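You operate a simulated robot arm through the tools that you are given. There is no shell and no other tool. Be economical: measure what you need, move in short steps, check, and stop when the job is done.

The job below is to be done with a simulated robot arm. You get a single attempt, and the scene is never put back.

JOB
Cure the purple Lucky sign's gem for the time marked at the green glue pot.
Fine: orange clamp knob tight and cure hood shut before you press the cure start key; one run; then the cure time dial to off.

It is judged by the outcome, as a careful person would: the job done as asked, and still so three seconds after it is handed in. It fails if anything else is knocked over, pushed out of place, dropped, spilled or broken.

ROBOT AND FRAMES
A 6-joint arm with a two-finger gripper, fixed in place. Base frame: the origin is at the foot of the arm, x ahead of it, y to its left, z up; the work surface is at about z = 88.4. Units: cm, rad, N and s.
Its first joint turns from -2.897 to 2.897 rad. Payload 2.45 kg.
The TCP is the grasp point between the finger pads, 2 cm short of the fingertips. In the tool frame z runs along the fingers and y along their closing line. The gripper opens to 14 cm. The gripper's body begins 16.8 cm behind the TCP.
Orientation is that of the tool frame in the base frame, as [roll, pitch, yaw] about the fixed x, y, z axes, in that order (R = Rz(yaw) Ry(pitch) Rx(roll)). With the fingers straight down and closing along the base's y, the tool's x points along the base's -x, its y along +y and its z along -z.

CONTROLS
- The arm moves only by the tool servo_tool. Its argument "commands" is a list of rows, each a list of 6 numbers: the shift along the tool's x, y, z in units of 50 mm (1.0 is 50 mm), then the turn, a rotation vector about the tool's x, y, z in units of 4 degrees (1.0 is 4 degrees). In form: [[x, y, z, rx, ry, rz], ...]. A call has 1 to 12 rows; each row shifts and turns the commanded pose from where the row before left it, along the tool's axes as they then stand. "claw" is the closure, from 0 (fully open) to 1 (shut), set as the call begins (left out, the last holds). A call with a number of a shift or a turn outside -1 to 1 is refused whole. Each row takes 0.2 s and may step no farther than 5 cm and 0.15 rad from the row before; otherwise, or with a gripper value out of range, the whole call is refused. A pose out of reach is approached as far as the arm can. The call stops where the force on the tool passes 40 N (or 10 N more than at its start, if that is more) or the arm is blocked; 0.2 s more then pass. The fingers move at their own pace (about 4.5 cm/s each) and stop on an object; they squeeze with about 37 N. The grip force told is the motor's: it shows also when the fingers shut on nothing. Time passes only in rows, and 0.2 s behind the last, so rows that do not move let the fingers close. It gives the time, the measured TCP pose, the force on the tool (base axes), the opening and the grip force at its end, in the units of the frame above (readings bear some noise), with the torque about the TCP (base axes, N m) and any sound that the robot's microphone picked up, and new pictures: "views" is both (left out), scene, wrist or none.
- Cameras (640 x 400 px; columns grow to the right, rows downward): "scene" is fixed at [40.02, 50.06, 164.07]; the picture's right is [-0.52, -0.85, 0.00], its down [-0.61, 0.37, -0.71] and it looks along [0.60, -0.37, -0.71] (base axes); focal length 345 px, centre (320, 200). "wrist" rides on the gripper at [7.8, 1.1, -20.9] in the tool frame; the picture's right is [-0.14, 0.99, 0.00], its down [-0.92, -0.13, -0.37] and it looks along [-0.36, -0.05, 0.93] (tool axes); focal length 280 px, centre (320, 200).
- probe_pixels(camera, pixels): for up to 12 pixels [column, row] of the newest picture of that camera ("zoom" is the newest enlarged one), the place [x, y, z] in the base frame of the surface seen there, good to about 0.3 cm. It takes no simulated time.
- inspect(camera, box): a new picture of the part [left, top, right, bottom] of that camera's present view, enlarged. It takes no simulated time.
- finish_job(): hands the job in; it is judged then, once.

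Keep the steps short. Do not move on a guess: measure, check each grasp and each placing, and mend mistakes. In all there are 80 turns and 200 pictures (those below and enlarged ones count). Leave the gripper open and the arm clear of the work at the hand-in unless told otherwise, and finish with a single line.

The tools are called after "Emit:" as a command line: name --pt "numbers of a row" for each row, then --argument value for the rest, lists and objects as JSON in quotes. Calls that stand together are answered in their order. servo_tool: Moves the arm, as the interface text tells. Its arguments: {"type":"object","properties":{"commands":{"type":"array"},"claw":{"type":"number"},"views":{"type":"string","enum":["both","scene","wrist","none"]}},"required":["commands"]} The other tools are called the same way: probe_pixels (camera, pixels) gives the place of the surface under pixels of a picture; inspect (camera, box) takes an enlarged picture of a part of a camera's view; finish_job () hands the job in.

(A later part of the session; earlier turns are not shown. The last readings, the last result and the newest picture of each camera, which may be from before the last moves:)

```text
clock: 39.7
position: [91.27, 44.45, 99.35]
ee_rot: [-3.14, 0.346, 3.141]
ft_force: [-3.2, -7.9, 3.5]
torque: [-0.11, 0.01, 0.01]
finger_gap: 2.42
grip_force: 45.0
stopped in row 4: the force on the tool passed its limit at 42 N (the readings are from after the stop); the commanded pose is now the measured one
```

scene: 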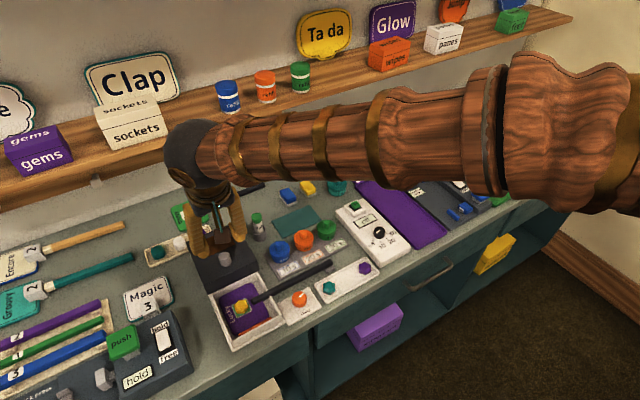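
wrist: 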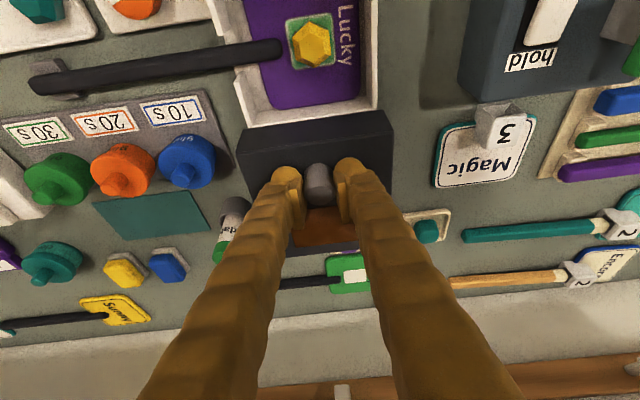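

The knob is gripped (2.4 cm). Pulling toward -x, 4 cm first.

Emit:
servo_tool --pt "0.1 0 -0.036 0 0 0" --pt "0.14 0 -0.051 0 0 0" --pt "0.188 0 -0.068 0 0 0" --pt "0.188 0 -0.068 0 0 0" --pt "0.188 0 -0.068 0 0 0" --views "both"

```text
clock: 40.9
position: [87.07, 44.35, 99.22]
ee_rot: [-3.141, 0.348, 3.139]
ft_force: [0.8, -12.8, 19.6]
torque: [-0.13, 0.05, 0.05]
finger_gap: 2.39
grip_force: 44.3
```

scene: 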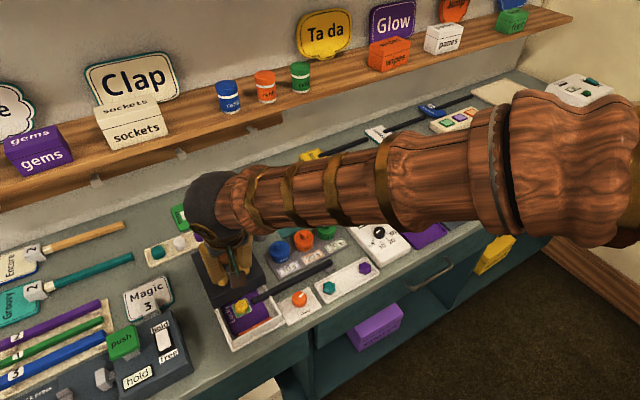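
wrist: 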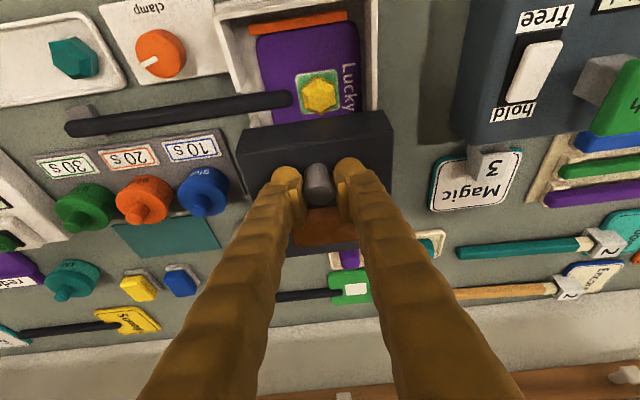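

The hood slides with the knob. Continuing 6 cm.

Emit:
servo_tool --pt "0.18 0.01 -0.087 0 0 0" --pt "0.188 0 -0.068 0 0 0" --pt "0.188 0 -0.068 0 0 0" --pt "0.188 0 -0.068 0 0 0" --pt "0.188 0 -0.068 0 0 0" --pt "0.188 0 -0.068 0 0 0" --views "both"

```text
clock: 42.3
position: [81.11, 44.53, 99.24]
ee_rot: [-3.141, 0.346, 3.14]
ft_force: [0.4, -34.5, -2.4]
torque: [-0.38, 0.01, 0.04]
finger_gap: 2.4
grip_force: 44.6
```

scene: 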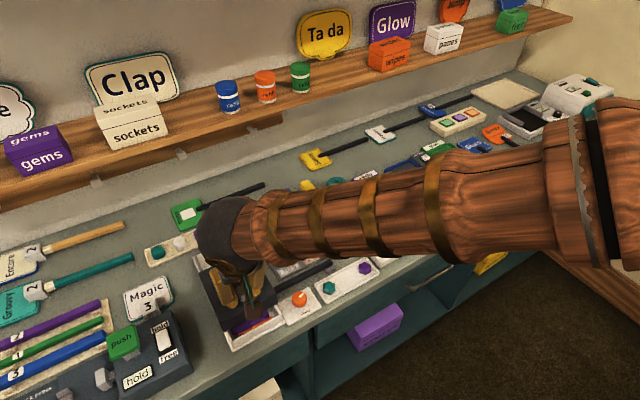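
wrist: 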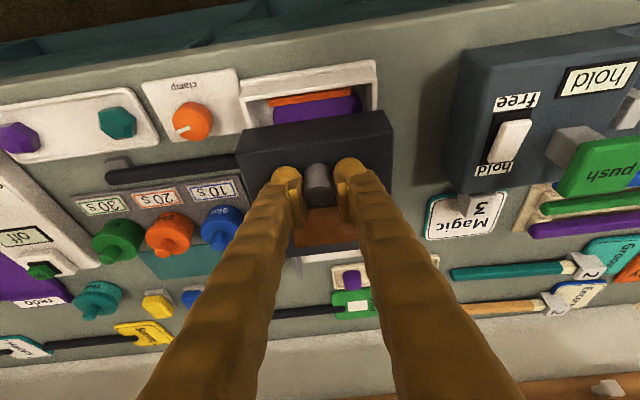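

About 4 cm left. I'll ease y back and pull on in small steps to the end stop.

Emit:
servo_tool --pt "0 -0.03 0 0 0 0" --pt "0.14 0 -0.051 0 0 0" --pt "0.14 0 -0.051 0 0 0" --pt "0.14 0 -0.051 0 0 0" --pt "0.14 0 -0.051 0 0 0" --pt "0.1 0 -0.036 0 0 0" --pt "0.1 0 -0.036 0 0 0" --pt "0.1 0 -0.036 0 0 0" --views "both"

Emit:
inspect --camera "wrist" --box '[200, 60, 440, 270]'

```text
clock: 44.1
position: [76.59, 44.54, 99.64]
ee_rot: [3.14, 0.351, 3.14]
ft_force: [41.2, 3.2, 11.6]
torque: [-0.03, -0.48, 0.01]
finger_gap: 2.41
grip_force: 45.1
```

scene: 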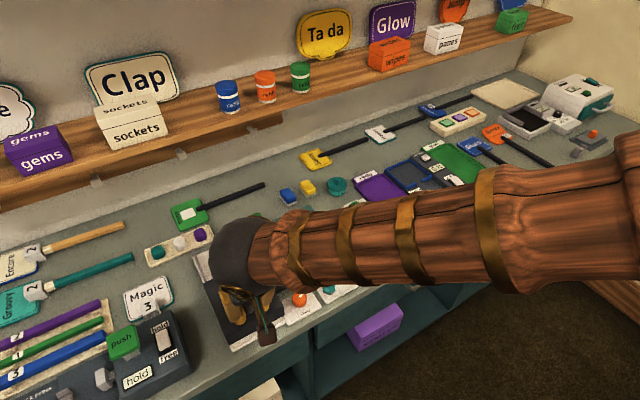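
wrist: 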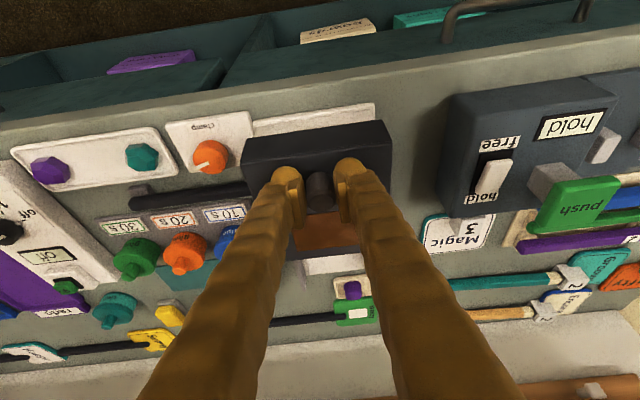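

```text
1.90 times, centred on (320, 165) of wrist
```

zoom: 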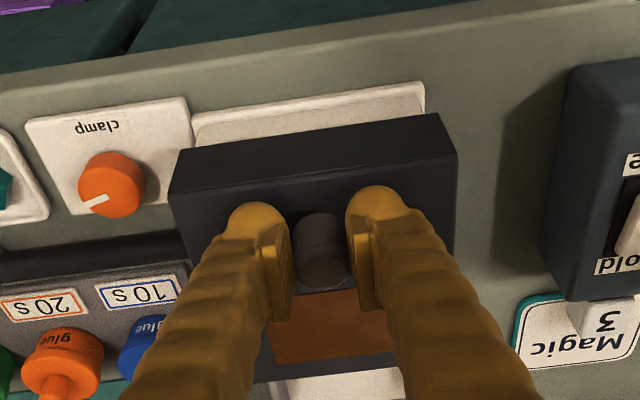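

It reached the end stop (41 N, 14.5 cm travel). Releasing and backing off upward.

Emit:
servo_tool --pt "0 0 0 0 0 0" --pt "0 0 0 0 0 0" --pt "0 0 0 0 0 0" --pt "0 0 0 0 0 0" --pt "0 0 -0.6 0 0 0" --pt "0 0 -0.8 0 0 0" --pt "0 0 -0.8 0 0 0" --claw 0.55 --views "both"

Emit:
inspect --camera "wrist" --box '[200, 60, 440, 270]'

```text
clock: 45.7
position: [72.82, 44.35, 109.63]
ee_rot: [-3.139, 0.346, 3.139]
ft_force: [-0.1, -0.5, -0.1]
torque: [-0.01, 0.02, 0.01]
finger_gap: 6.29
grip_force: 0.2
```

scene: 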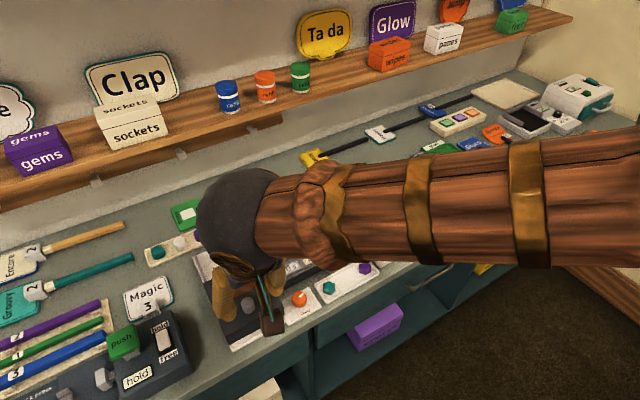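
wrist: 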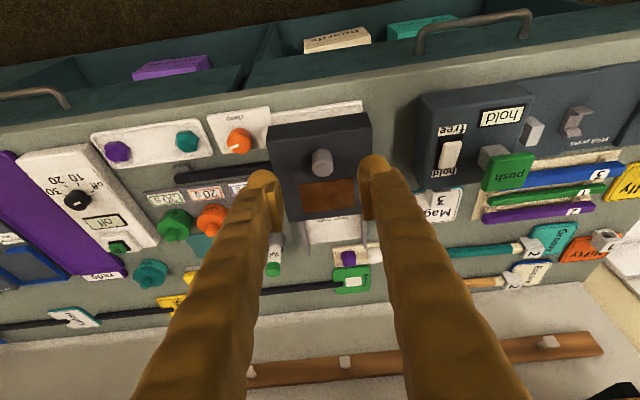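

```text
1.90 times, centred on (320, 165) of wrist
```

zoom: 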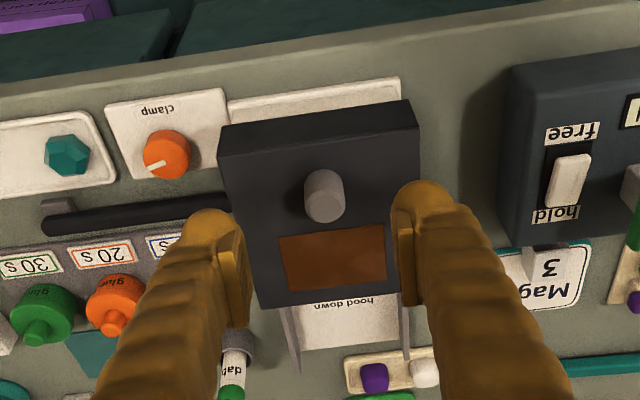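

The hood is shut and a "hood down" label is exposed behind it. Straightening the tool and moving over the dial (82.2, 5.8).

Emit:
servo_tool --pt "0 0 -0.5 0 1 0" --pt "0 0 0 0 1 0" --pt "0 0 0 0 1 0" --pt "0 0 0 0 1 0" --pt "0 0 0 0 1 0" --views "none"

Emit:
servo_tool --pt "-0.2 -0.858 0 0 0 0" --pt "-0.2 -0.858 0 0 0 0" --pt "-0.2 -0.858 0 0 0 0" --pt "-0.2 -0.858 0 0 0 0" --pt "-0.2 -0.858 0 0 0 0" --pt "-0.2 -0.858 0 0 0 0" --pt "-0.2 -0.858 0 0 0 0" --pt "-0.2 -0.858 0 0 0 0" --pt "-0.2 -0.858 0 0 0 0" --pt "0 0 0.5 0 0 0" --pt "0 0 0.5 0 0 0" --claw 0.7 --views "both"

Emit:
inspect --camera "scene" --box '[180, 210, 340, 350]'

Emit:
inspect --camera "wrist" --box '[220, 80, 440, 260]'

```text
clock: 46.9
position: [71.81, 44.48, 112.05]
ee_rot: [-3.14, -0.004, 3.139]
ft_force: [-1.1, -0.5, -0.7]
torque: [0.0, 0.02, -0.03]
finger_gap: 6.32
grip_force: 0.0
```

```text
clock: 49.3
position: [80.74, 5.68, 106.95]
ee_rot: [-3.139, -0.001, 3.14]
ft_force: [0.2, -0.5, -0.2]
torque: [-0.03, -0.01, 0.01]
finger_gap: 4.18
grip_force: 0.2
```

scene: 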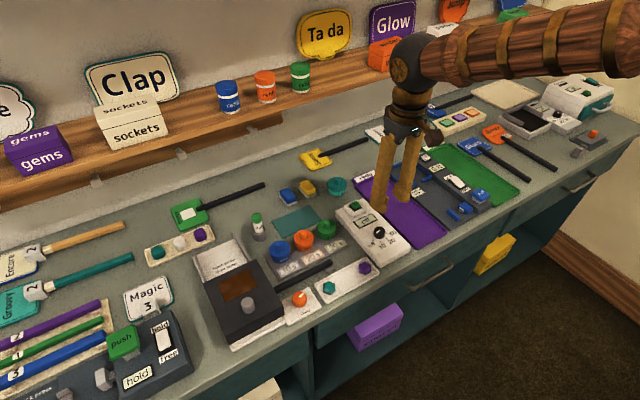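
wrist: 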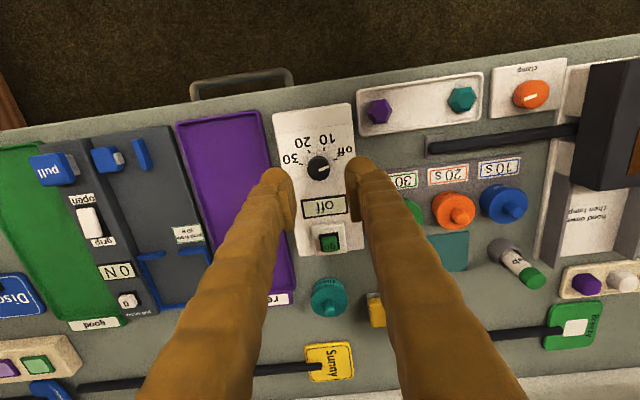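

```text
2.86 times, centred on (260, 280) of scene
```

zoom: 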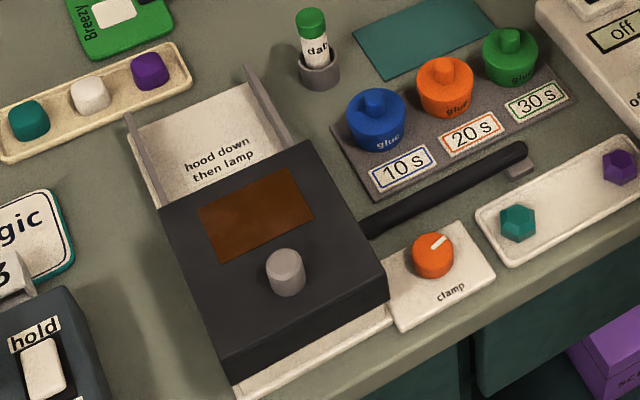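

```text
2.22 times, centred on (330, 170) of wrist
```

zoom: 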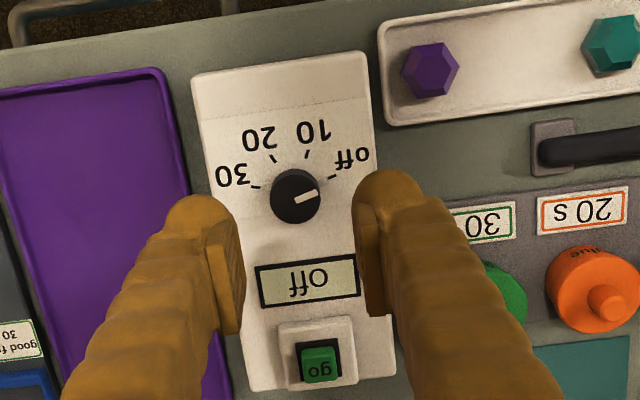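

The hood covers the tray ("hood down then lamp"). The dial is at off; 30 is about 143° counter-clockwise from above. Measuring the dial.

Emit:
probe_pixels --camera "zoom" --pixels '[[295, 190], [275, 192], [317, 192], [295, 172], [295, 210], [340, 200], [320, 362], [307, 365], [333, 365], [290, 340], [320, 350], [235, 200]]'

Emit:
inspect --camera "wrist" --box '[270, 120, 370, 200]'

```text
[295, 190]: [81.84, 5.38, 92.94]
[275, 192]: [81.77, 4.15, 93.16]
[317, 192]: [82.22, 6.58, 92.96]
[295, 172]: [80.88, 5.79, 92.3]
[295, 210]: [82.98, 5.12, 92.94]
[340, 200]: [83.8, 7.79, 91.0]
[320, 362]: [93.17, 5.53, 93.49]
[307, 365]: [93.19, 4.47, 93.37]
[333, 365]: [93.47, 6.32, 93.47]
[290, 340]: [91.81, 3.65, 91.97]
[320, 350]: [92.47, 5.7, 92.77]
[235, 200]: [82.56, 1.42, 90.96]
```

```text
5.00 times, centred on (320, 160) of wrist
```

zoom: 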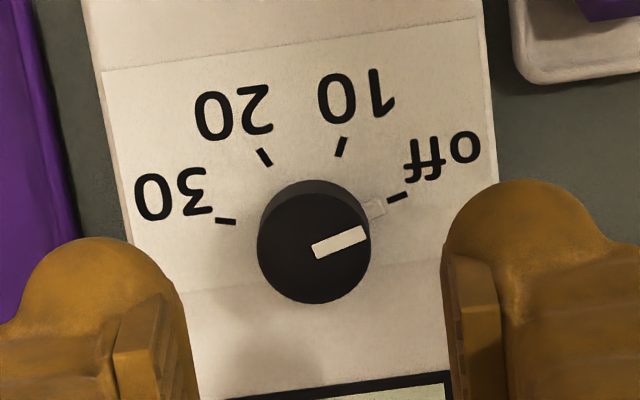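

Measuring the tick positions to get the exact turn, and descending onto the dial (82.0, 5.4).

Emit:
probe_pixels --camera "zoom" --pixels '[[398, 197], [341, 147], [264, 157], [226, 221], [362, 233], [316, 250], [315, 240]]'

Emit:
servo_tool --pt "-0.25 -0.056 0.8 0 0 0" --pt "0 0 0.9 0 0 0" --pt "0 0 0.6 0 0 0" --pt "0 0 0.4 0 0 0" --pt "0 0 0 0 0 0" --views "wrist"

```text
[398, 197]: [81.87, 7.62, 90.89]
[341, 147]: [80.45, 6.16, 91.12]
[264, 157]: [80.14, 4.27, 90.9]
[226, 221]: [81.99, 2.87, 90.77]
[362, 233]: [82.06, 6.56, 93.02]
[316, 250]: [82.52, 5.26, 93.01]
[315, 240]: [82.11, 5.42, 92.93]
```

```text
clock: 50.5
position: [81.82, 5.3, 93.69]
ee_rot: [-3.141, -0.001, 3.14]
ft_force: [-0.9, 0.1, 0.4]
torque: [-0.03, -0.01, -0.03]
finger_gap: 4.19
grip_force: 0.1
```

wrist: 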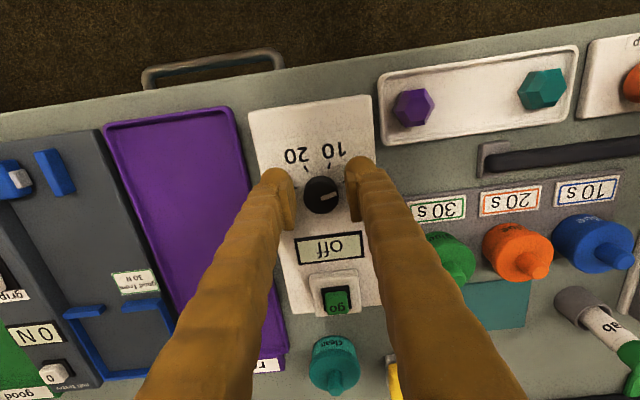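

Fingers straddle the dial. Going 0.3 cm lower, closing, and turning counter-clockwise 44° first.

Emit:
servo_tool --pt "-0.06 0.01 0.06 0 0 0" --pt "0 0 0 0 0 0" --views "none"

Emit:
servo_tool --pt "0 0 0 0 0 0" --pt "0 0 0 0 0 0" --pt "0 0 0 0 0 0" --claw 1 --views "none"

Emit:
servo_tool --pt "0 0 0 0 0 -1" --pt "0 0 0 0 0 -1" --pt "0 0 0 0 0 -1" --pt "0 0 0 0 0 -1" --pt "0 0 0 0 0 -1" --pt "0 0 0 0 0 -1" --pt "0 0 0 0 0 -1" --pt "0 0 0 0 0 -1" --pt "0 0 0 0 0 -1" --pt "0 0 0 0 0 -1" --pt "0 0 0 0 0 -1" --views "both"

```text
clock: 51.1
position: [82.1, 5.46, 93.39]
ee_rot: [-3.141, -0.004, 3.139]
ft_force: [0.2, 0.0, 0.7]
torque: [-0.02, 0.0, 0.01]
finger_gap: 4.2
grip_force: 0.1
```

```text
clock: 51.9
position: [82.25, 5.39, 93.46]
ee_rot: [-3.141, -0.003, 3.139]
ft_force: [0.7, -34.3, -3.9]
torque: [-0.34, -0.02, -0.12]
finger_gap: 2.79
grip_force: 42.8
```

```text
clock: 52.4
position: [82.17, 5.35, 93.3]
ee_rot: [-3.139, -0.003, -3.071]
ft_force: [-0.7, -5.0, 3.3]
torque: [-0.09, 0.06, -0.02]
finger_gap: 2.77
grip_force: 44.5
stopped in row 2: the force on the tool passed its limit at 47 N (the readings are from after the stop); the commanded pose is now the measured one
```

scene: 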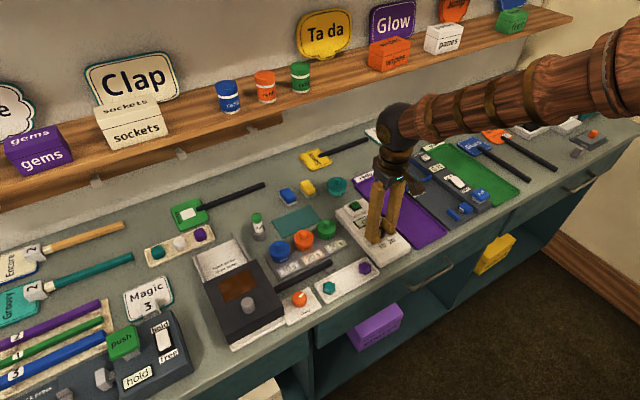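
wrist: 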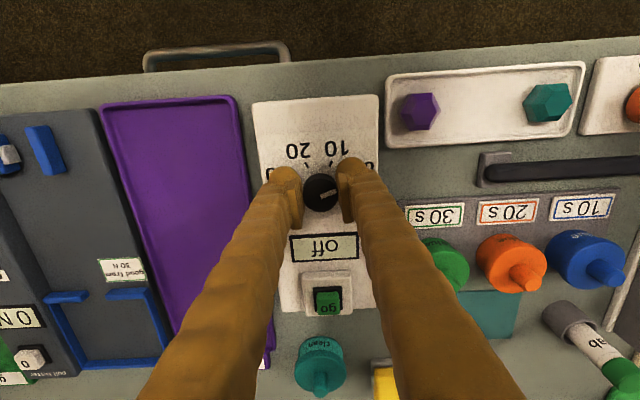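

Grip centred itself; continuing the turn.

Emit:
servo_tool --pt "0 0 0 0 0 -0.8" --pt "0 0 0 0 0 -0.8" --pt "0 0 0 0 0 -0.8" --pt "0 0 0 0 0 -0.8" --pt "0 0 0 0 0 -0.8" --pt "0 0 0 0 0 -0.8" --pt "0 0 0 0 0 -0.8" --pt "0 0 0 0 0 -0.8" --pt "0 0 0 0 0 -0.8" --pt "0 0 0 0 0 -0.8" --pt "0 0 0 0 0 -0.8" --pt "0 0 0 0 0 -0.8" --views "wrist"

```text
clock: 54.0
position: [82.08, 5.23, 93.43]
ee_rot: [-3.14, -0.005, -2.685]
ft_force: [1.4, -3.0, 1.4]
torque: [-0.1, 0.05, -0.03]
finger_gap: 2.75
grip_force: 45.5
stopped in row 8: the force on the tool passed its limit at 42 N (the readings are from after the stop); the commanded pose is now the measured one
```

wrist: 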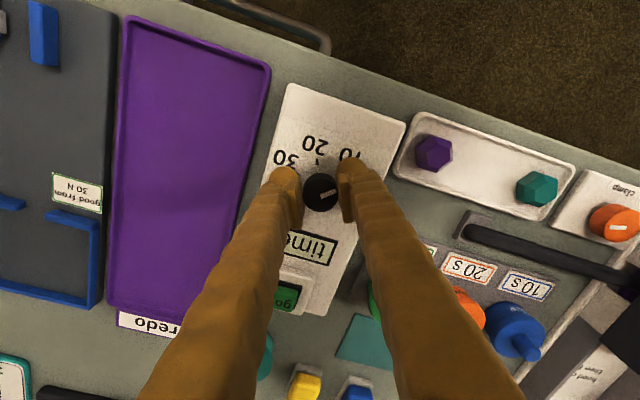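

The dial follows (display shows "time…"). Continuing.

Emit:
servo_tool --pt "0 0 0 0 0 -0.8" --pt "0 0 0 0 0 -0.8" --pt "0 0 0 0 0 -0.8" --pt "0 0 0 0 0 -0.8" --pt "0 0 0 0 0 -0.8" --pt "0 0 0 0 0 -0.8" --pt "0 0 0 0 0 -0.8" --pt "0 0 0 0 0 -0.8" --pt "0 0 0 0 0 -0.8" --pt "0 0 0 0 0 -0.8" --pt "0 0 0 0 0 -0.8" --pt "0 0 0 0 0 -0.8" --views "none"

Emit:
servo_tool --pt "0 0 0 0 0 -0.8" --pt "0 0 0 0 0 -0.8" --pt "0 0 0 0 0 -0.8" --pt "0 0 0 0 0 -0.8" --pt "0 0 0 0 0 -0.8" --pt "0 0 0 0 0 -0.8" --pt "0 0 0 0 0 -0.8" --pt "0 0 0 0 0 -0.8" --views "wrist"

```text
clock: 55.8
position: [82.32, 5.09, 93.37]
ee_rot: [-3.141, -0.006, -2.243]
ft_force: [3.4, -3.0, 0.8]
torque: [-0.06, -0.01, -0.01]
finger_gap: 2.8
grip_force: 44.6
stopped in row 9: the force on the tool passed its limit at 41 N (the readings are from after the stop); the commanded pose is now the measured one
```

```text
clock: 57.4
position: [82.41, 5.02, 93.38]
ee_rot: [-3.138, -0.005, -1.862]
ft_force: [6.7, -16.6, -2.0]
torque: [-0.19, -0.06, -0.01]
finger_gap: 2.79
grip_force: 44.3
stopped in row 8: the force on the tool passed its limit at 44 N (the readings are from after the stop); the commanded pose is now the measured one
```

wrist: 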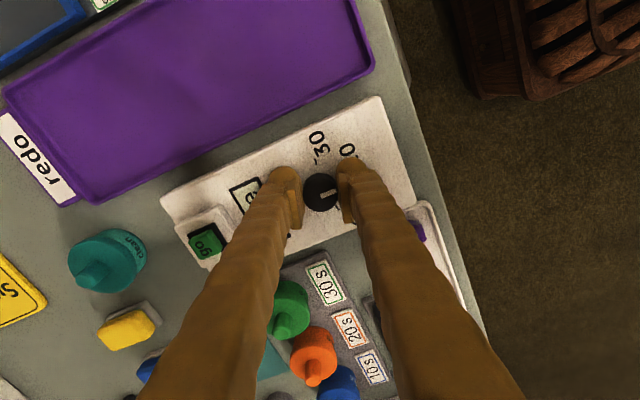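

73° turned; about 80-90° remain. Continuing.

Emit:
servo_tool --pt "0 0 0 0 0 -0.8" --pt "0 0 0 0 0 -0.8" --pt "0 0 0 0 0 -0.8" --pt "0 0 0 0 0 -0.8" --pt "0 0 0 0 0 -0.8" --pt "0 0 0 0 0 -0.8" --pt "0 0 0 0 0 -0.8" --pt "0 0 0 0 0 -0.8" --pt "0 0 0 0 0 -0.8" --pt "0 0 0 0 0 -0.8" --views "none"

Emit:
servo_tool --pt "0 0 0 0 0 -0.8" --pt "0 0 0 0 0 -0.8" --pt "0 0 0 0 0 -0.8" --pt "0 0 0 0 0 -0.8" --pt "0 0 0 0 0 -0.8" --pt "0 0 0 0 0 -0.8" --pt "0 0 0 0 0 -0.8" --views "wrist"

Emit:
inspect --camera "wrist" --box '[240, 110, 440, 260]'

```text
clock: 58.2
position: [82.46, 5.06, 93.35]
ee_rot: [-3.14, -0.007, -1.716]
ft_force: [7.9, -16.7, -3.9]
torque: [-0.21, -0.05, -0.02]
finger_gap: 2.76
grip_force: 45.2
stopped in row 3: the force on the tool passed its limit at 42 N (the readings are from after the stop); the commanded pose is now the measured one
```

```text
clock: 59.8
position: [82.55, 5.24, 93.47]
ee_rot: [-3.14, -0.007, -1.352]
ft_force: [7.8, -17.0, -4.9]
torque: [-0.22, -0.07, -0.03]
finger_gap: 2.78
grip_force: 44.4
stopped in row 7: the force on the tool passed its limit at 41 N (the readings are from after the stop); the commanded pose is now the measured one
```

wrist: 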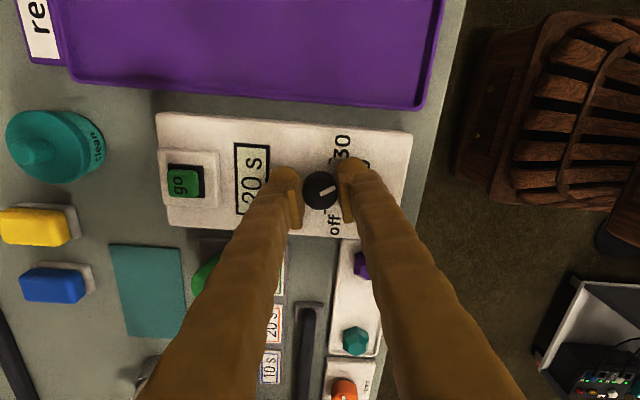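

```text
2.67 times, centred on (340, 185) of wrist
```

zoom: 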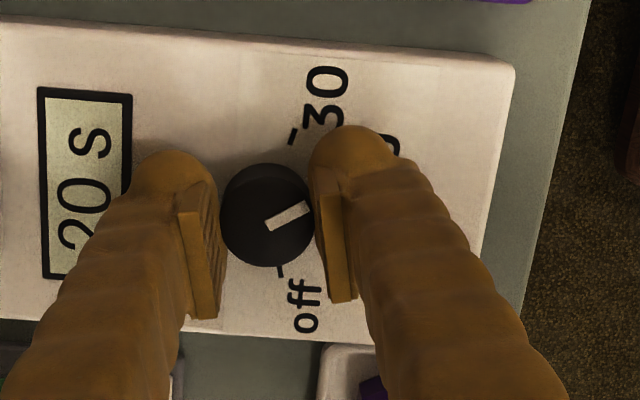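

Display reads 20 s, with about 50° to go. Relieving the side force and continuing.

Emit:
servo_tool --pt "0.02 0 0 0 0 -0.8" --pt "0 0 0 0 0 -0.8" --pt "0 0 0 0 0 -0.8" --pt "0 0 0 0 0 -0.8" --pt "0 0 0 0 0 -0.8" --pt "0 0 0 0 0 -0.8" --pt "0 0 0 0 0 -0.8" --pt "0 0 0 0 0 -0.8" --views "none"

Emit:
servo_tool --pt "0 0 0 0 0 -0.8" --pt "0 0 0 0 0 -0.8" --pt "0 0 0 0 0 -0.8" --views "wrist"

Emit:
inspect --camera "wrist" --box '[240, 110, 440, 260]'

```text
clock: 61.5
position: [82.49, 5.33, 93.28]
ee_rot: [3.14, -0.006, -0.906]
ft_force: [26.9, -4.7, -17.4]
torque: [-0.08, -0.25, -0.06]
finger_gap: 2.78
grip_force: 44.6
```

```text
clock: 62.4
position: [82.57, 5.19, 93.49]
ee_rot: [3.14, -0.005, -0.735]
ft_force: [28.4, 9.5, -12.5]
torque: [0.03, -0.33, 0.0]
finger_gap: 2.78
grip_force: 44.8
```

wrist: 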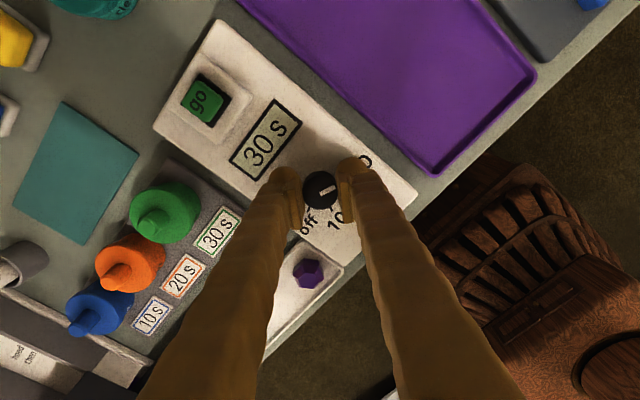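

```text
2.67 times, centred on (340, 185) of wrist
```

zoom: 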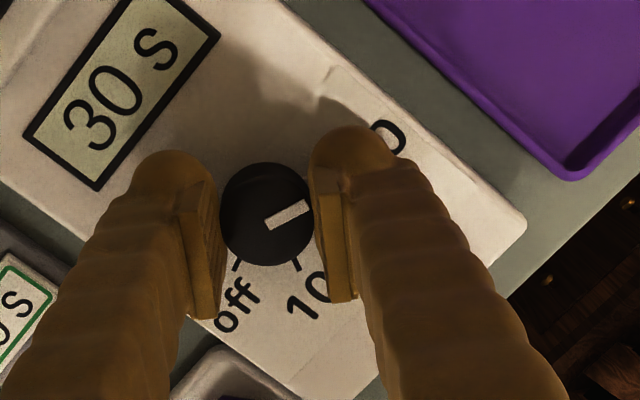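

Display reads 30 s. A further 8° will centre it on the mark, with the side force relieved.

Emit:
servo_tool --pt "0.008 -0.015 0 0 0 -0.7" --pt "0 0 0 0 0 -0.7" --pt "0 0 0 0 0 -0.7" --views "none"

Emit:
servo_tool --pt "0 0 0 0 0 0" --pt "0 0 0 0 0 0" --pt "0 0 0 0 0 0" --pt "0 0 -0.6 0 0 0" --pt "0 0 -1 0 0 0" --claw 0.7 --views "wrist"

Emit:
inspect --camera "wrist" --box '[200, 60, 440, 240]'

```text
clock: 63.1
position: [82.66, 5.23, 93.38]
ee_rot: [3.137, -0.007, -0.591]
ft_force: [16.0, 7.8, -0.5]
torque: [0.19, -0.06, -0.78]
finger_gap: 2.79
grip_force: 45.1
```

```text
clock: 64.3
position: [82.43, 5.23, 101.39]
ee_rot: [3.138, -0.002, -0.592]
ft_force: [-0.1, 0.4, -0.3]
torque: [0.02, -0.01, 0.03]
finger_gap: 4.21
grip_force: 0.1
```

wrist: 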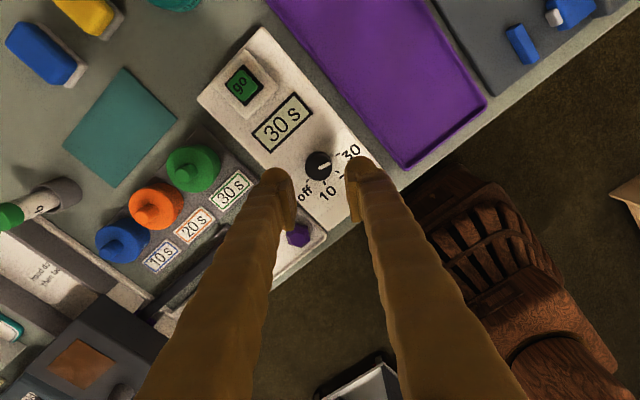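

```text
2.22 times, centred on (320, 150) of wrist
```

zoom: 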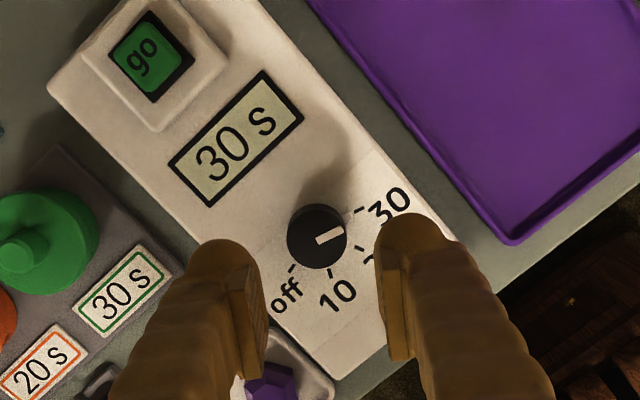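

The dial points at 30 (end stop felt) and the display reads 30 s. Closing the fingers and moving over the go key (93.2, 5.4).

Emit:
servo_tool --pt "0.59 -0.413 0 0 0 0" --pt "0.59 -0.413 0 0 0 0" --pt "0.59 -0.413 0 0 0 0" --pt "0 0 0.3 0 0 0" --pt "0 0 0 0 0 0" --claw 1 --views "both"

Emit:
inspect --camera "scene" --box '[310, 160, 430, 260]'

Emit:
probe_pixels --camera "scene" --pixels '[[354, 206], [354, 208], [350, 205], [358, 208]]'

```text
clock: 65.5
position: [93.29, 5.45, 99.9]
ee_rot: [3.138, -0.008, -0.59]
ft_force: [0.3, 1.1, -0.3]
torque: [0.02, 0.02, -0.01]
finger_gap: 0.01
grip_force: 29.9
```

scene: 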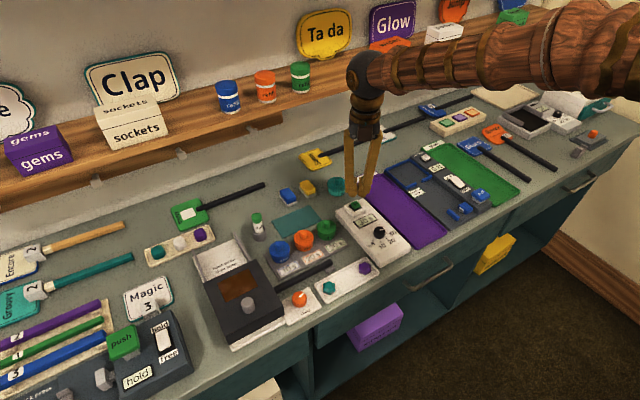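
wrist: 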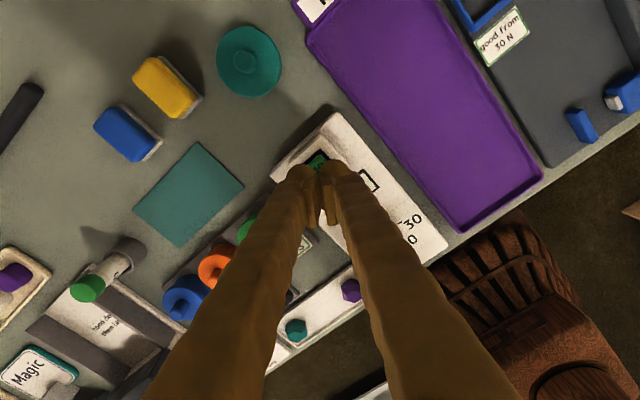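

```text
4.00 times, centred on (370, 210) of scene
```

zoom: 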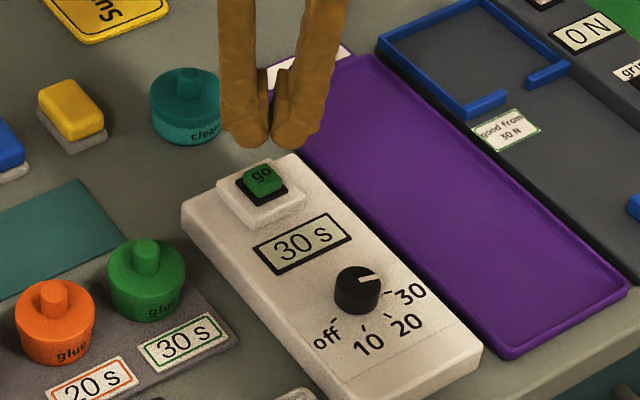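

```text
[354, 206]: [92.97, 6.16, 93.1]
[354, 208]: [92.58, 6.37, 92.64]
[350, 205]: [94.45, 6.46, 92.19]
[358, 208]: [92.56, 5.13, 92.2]
```

The key is directly under the closed tips. Descending to just above it (TCP about 95.8), then pressing in small steps.

Emit:
servo_tool --pt "0 0 0.6 0 0 0" --pt "0 0 0.22 0 0 0" --pt "0 0 0 0 0 0" --views "scene"

Emit:
inspect --camera "scene" --box '[310, 160, 430, 260]'

```text
clock: 66.3
position: [93.49, 5.59, 95.67]
ee_rot: [3.138, -0.006, -0.59]
ft_force: [-0.3, -0.4, -0.9]
torque: [-0.01, -0.01, -0.01]
finger_gap: 0.0
grip_force: 29.8
```

scene: 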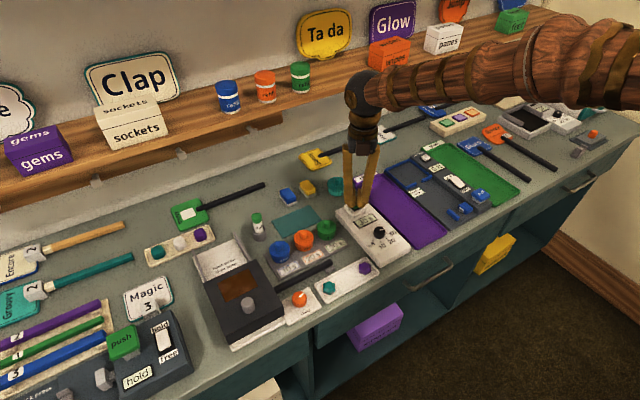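

```text
4.00 times, centred on (370, 210) of scene
```

zoom: 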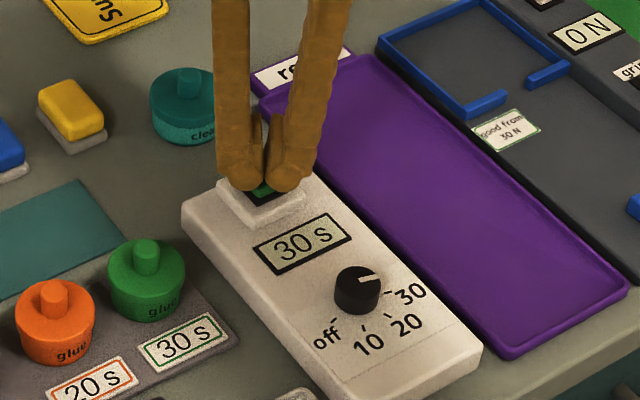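

Tips sit just above the key. Pressing 0.6 cm in small steps.

Emit:
servo_tool --pt "0 0 0.03 0 0 0" --pt "0 0 0.03 0 0 0" --pt "0 0 0.03 0 0 0" --pt "0 0 0.03 0 0 0" --views "scene"

Emit:
inspect --camera "scene" --box '[310, 160, 430, 260]'

```text
clock: 67.3
position: [93.27, 5.48, 95.19]
ee_rot: [3.138, -0.005, -0.591]
ft_force: [0.2, -0.9, 0.4]
torque: [0.01, -0.04, -0.02]
finger_gap: 0.59
grip_force: 29.2
```

scene: 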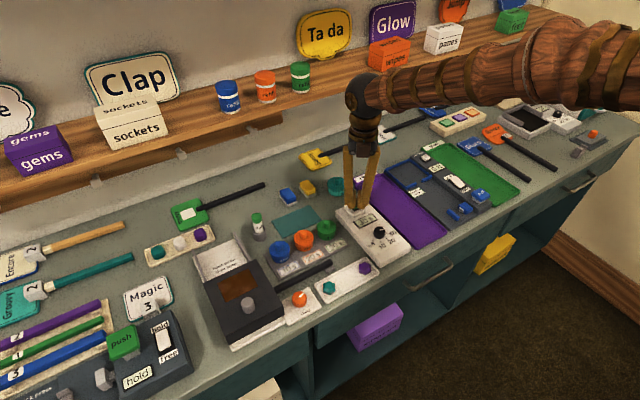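

```text
4.00 times, centred on (370, 210) of scene
```

zoom: 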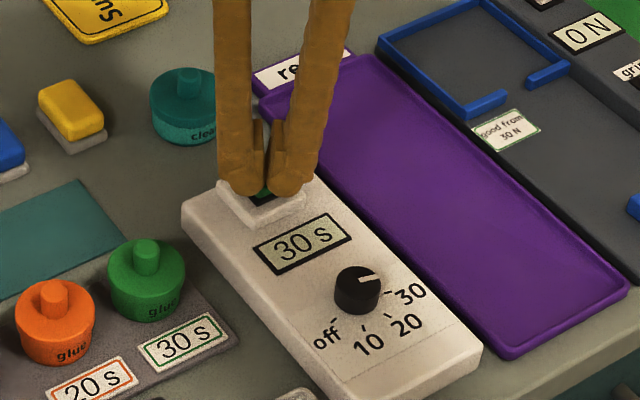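

The gap grew to 0.6: the rounded tips are straddling the key. I'll lift and shift 0.7 cm along the closing line, so that one fingertip presses it.

Emit:
servo_tool --pt "0 0 -0.2 0 0 0" --pt "0 0.16 0 0 0 0" --pt "0 0 0 0 0 0" --views "none"

Emit:
servo_tool --pt "0 0 0.1 0 0 0" --pt "0 0 0.06 0 0 0" --pt "0 0 0.04 0 0 0" --pt "0 0 0.03 0 0 0" --views "scene"

Emit:
inspect --camera "scene" --box '[310, 160, 430, 260]'

```text
clock: 68.2
position: [92.7, 4.82, 96.31]
ee_rot: [3.138, -0.005, -0.589]
ft_force: [-0.4, 0.0, 0.2]
torque: [-0.02, -0.01, 0.02]
finger_gap: 0.0
grip_force: 29.3
```

```text
clock: 69.2
position: [92.76, 4.87, 95.18]
ee_rot: [3.138, -0.004, -0.591]
ft_force: [0.1, -0.3, 0.6]
torque: [0.01, 0.03, 0.02]
finger_gap: 0.01
grip_force: 29.4
```

scene: 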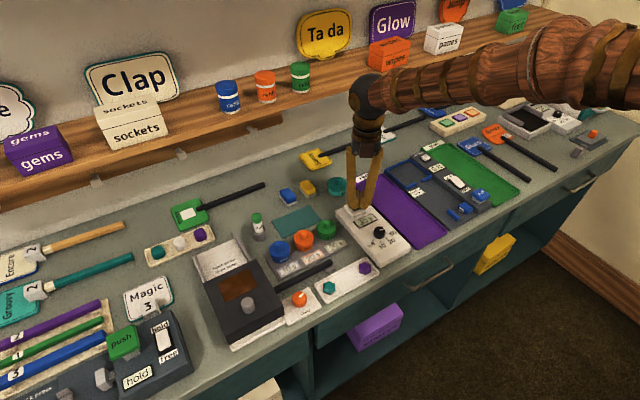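

```text
4.00 times, centred on (370, 210) of scene
```

zoom: 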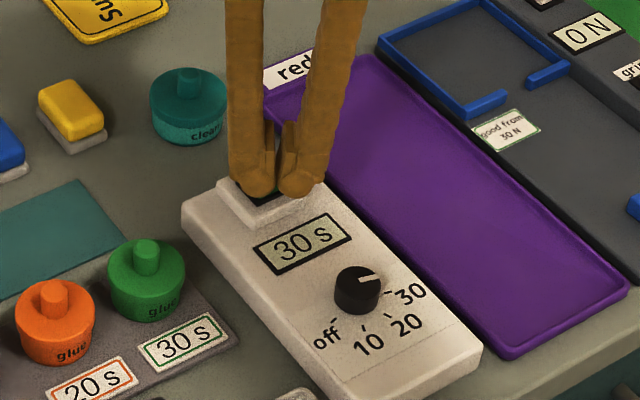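

No contact yet; the left tip is over the key. Continuing down in small steps.

Emit:
servo_tool --pt "0 0 0.03 0 0 0" --pt "0 0 0.03 0 0 0" --pt "0 0 0.03 0 0 0" --views "scene"

Emit:
inspect --camera "scene" --box '[310, 160, 430, 260]'

```text
clock: 70.0
position: [92.75, 4.69, 94.66]
ee_rot: [3.138, -0.006, -0.593]
ft_force: [1.7, 0.9, 3.5]
torque: [0.05, -0.05, 0.01]
finger_gap: 0.01
grip_force: 29.8
heard: click
```

scene: 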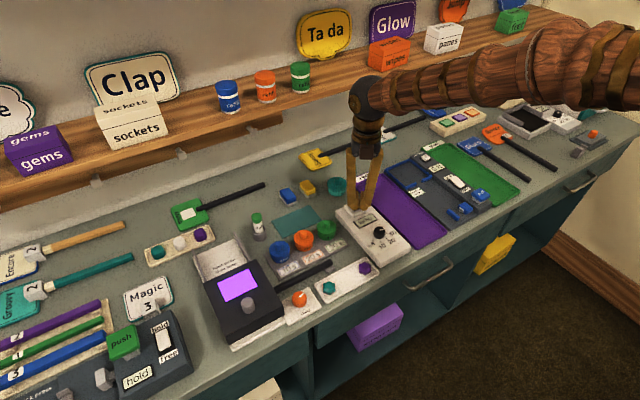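

```text
4.00 times, centred on (370, 210) of scene
```

zoom: 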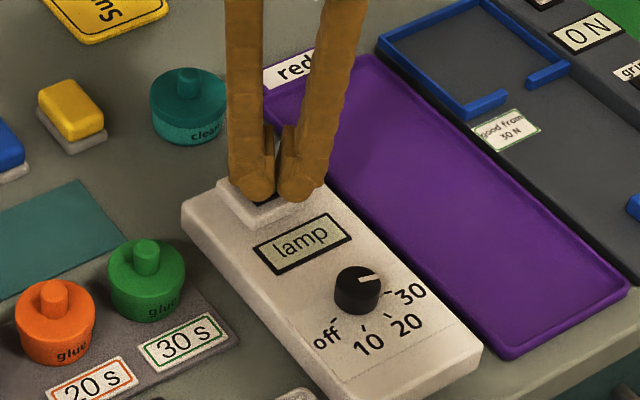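

Click; the lamp is on and the display reads "lamp". Lifting straight off and moving clear over the dial, then waiting out the 30 s.

Emit:
servo_tool --pt "0 0 -0.3 0 0 0" --pt "0 0 -0.6 0 0 0" --pt "0 0 -0.6 0 0 0" --pt "0 0 0 0 0 0" --pt "0 0 0 0 0 0" --pt "0 0 0 0 0 0" --pt "0 0 0 0 0 0" --pt "0 0 0 0 0 0" --pt "0 0 0 0 0 0" --pt "0 0 0 0 0 0" --pt "0 0 0 0 0 0" --pt "0 0 0 0 0 0" --views "none"

Emit:
servo_tool --pt "-0.59 0.37 0 0 0 0" --pt "-0.59 0.37 0 0 0 0" --pt "-0.53 0.33 0 0 0 0" --pt "0 0 0 0 0 0" --pt "0 0 0 0 0 0" --pt "0 0 0 0 0 0" --pt "0 0 0 0 0 0" --pt "0 0 0 0 0 0" --pt "0 0 0 0 0 0" --pt "0 0 0 0 0 0" --pt "0 0 0 0 0 0" --pt "0 0 0 0 0 0" --claw 0.7 --views "none"

Emit:
servo_tool --pt "0 0 0 0 0 0" --pt "0 0 0 0 0 0" --pt "0 0 0 0 0 0" --pt "0 0 0 0 0 0" --pt "0 0 0 0 0 0" --pt "0 0 0 0 0 0" --pt "0 0 0 0 0 0" --pt "0 0 0 0 0 0" --pt "0 0 0 0 0 0" --pt "0 0 0 0 0 0" --pt "0 0 0 0 0 0" --pt "0 0 0 0 0 0" --views "none"

Emit:
servo_tool --pt "0 0 0 0 0 0" --pt "0 0 0 0 0 0" --pt "0 0 0 0 0 0" --pt "0 0 0 0 0 0" --pt "0 0 0 0 0 0" --pt "0 0 0 0 0 0" --pt "0 0 0 0 0 0" --pt "0 0 0 0 0 0" --pt "0 0 0 0 0 0" --pt "0 0 0 0 0 0" --pt "0 0 0 0 0 0" --pt "0 0 0 0 0 0" --views "both"

```text
clock: 72.5
position: [92.82, 4.87, 102.18]
ee_rot: [3.139, -0.006, -0.592]
ft_force: [-0.1, 0.4, -0.3]
torque: [0.03, 0.01, 0.0]
finger_gap: 0.0
grip_force: 29.3
```

```text
clock: 75.2
position: [82.68, 5.4, 102.11]
ee_rot: [3.137, -0.006, -0.591]
ft_force: [-0.9, 0.2, -0.3]
torque: [0.02, 0.0, 0.01]
finger_gap: 4.18
grip_force: 0.1
```

```text
clock: 77.8
position: [82.79, 5.28, 102.23]
ee_rot: [3.137, -0.004, -0.593]
ft_force: [0.2, -0.4, 0.4]
torque: [0.02, -0.01, 0.0]
finger_gap: 4.21
grip_force: 0.0
```

```text
clock: 80.3
position: [82.8, 5.22, 102.09]
ee_rot: [3.139, -0.006, -0.592]
ft_force: [-1.1, 0.2, 0.4]
torque: [-0.01, 0.0, 0.01]
finger_gap: 4.18
grip_force: 0.0
```

scene: 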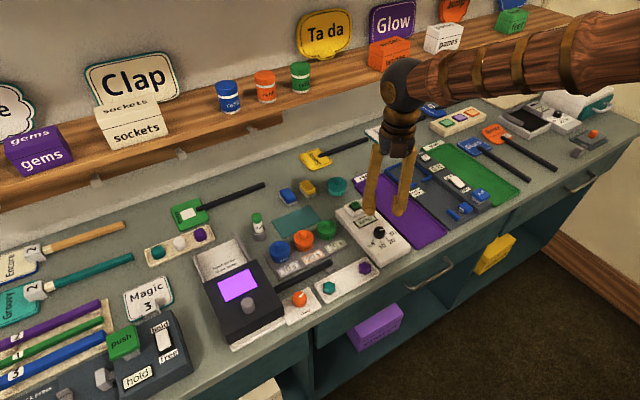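
wrist: 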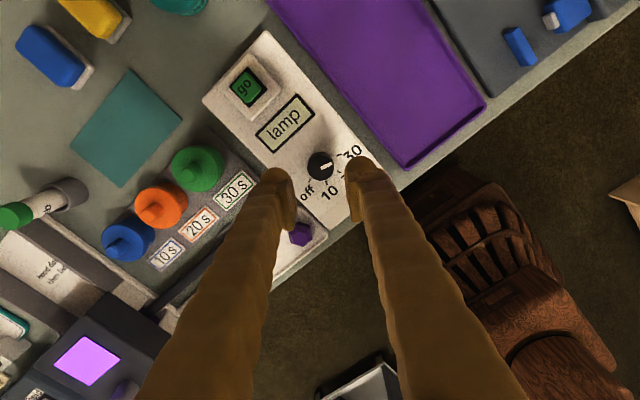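

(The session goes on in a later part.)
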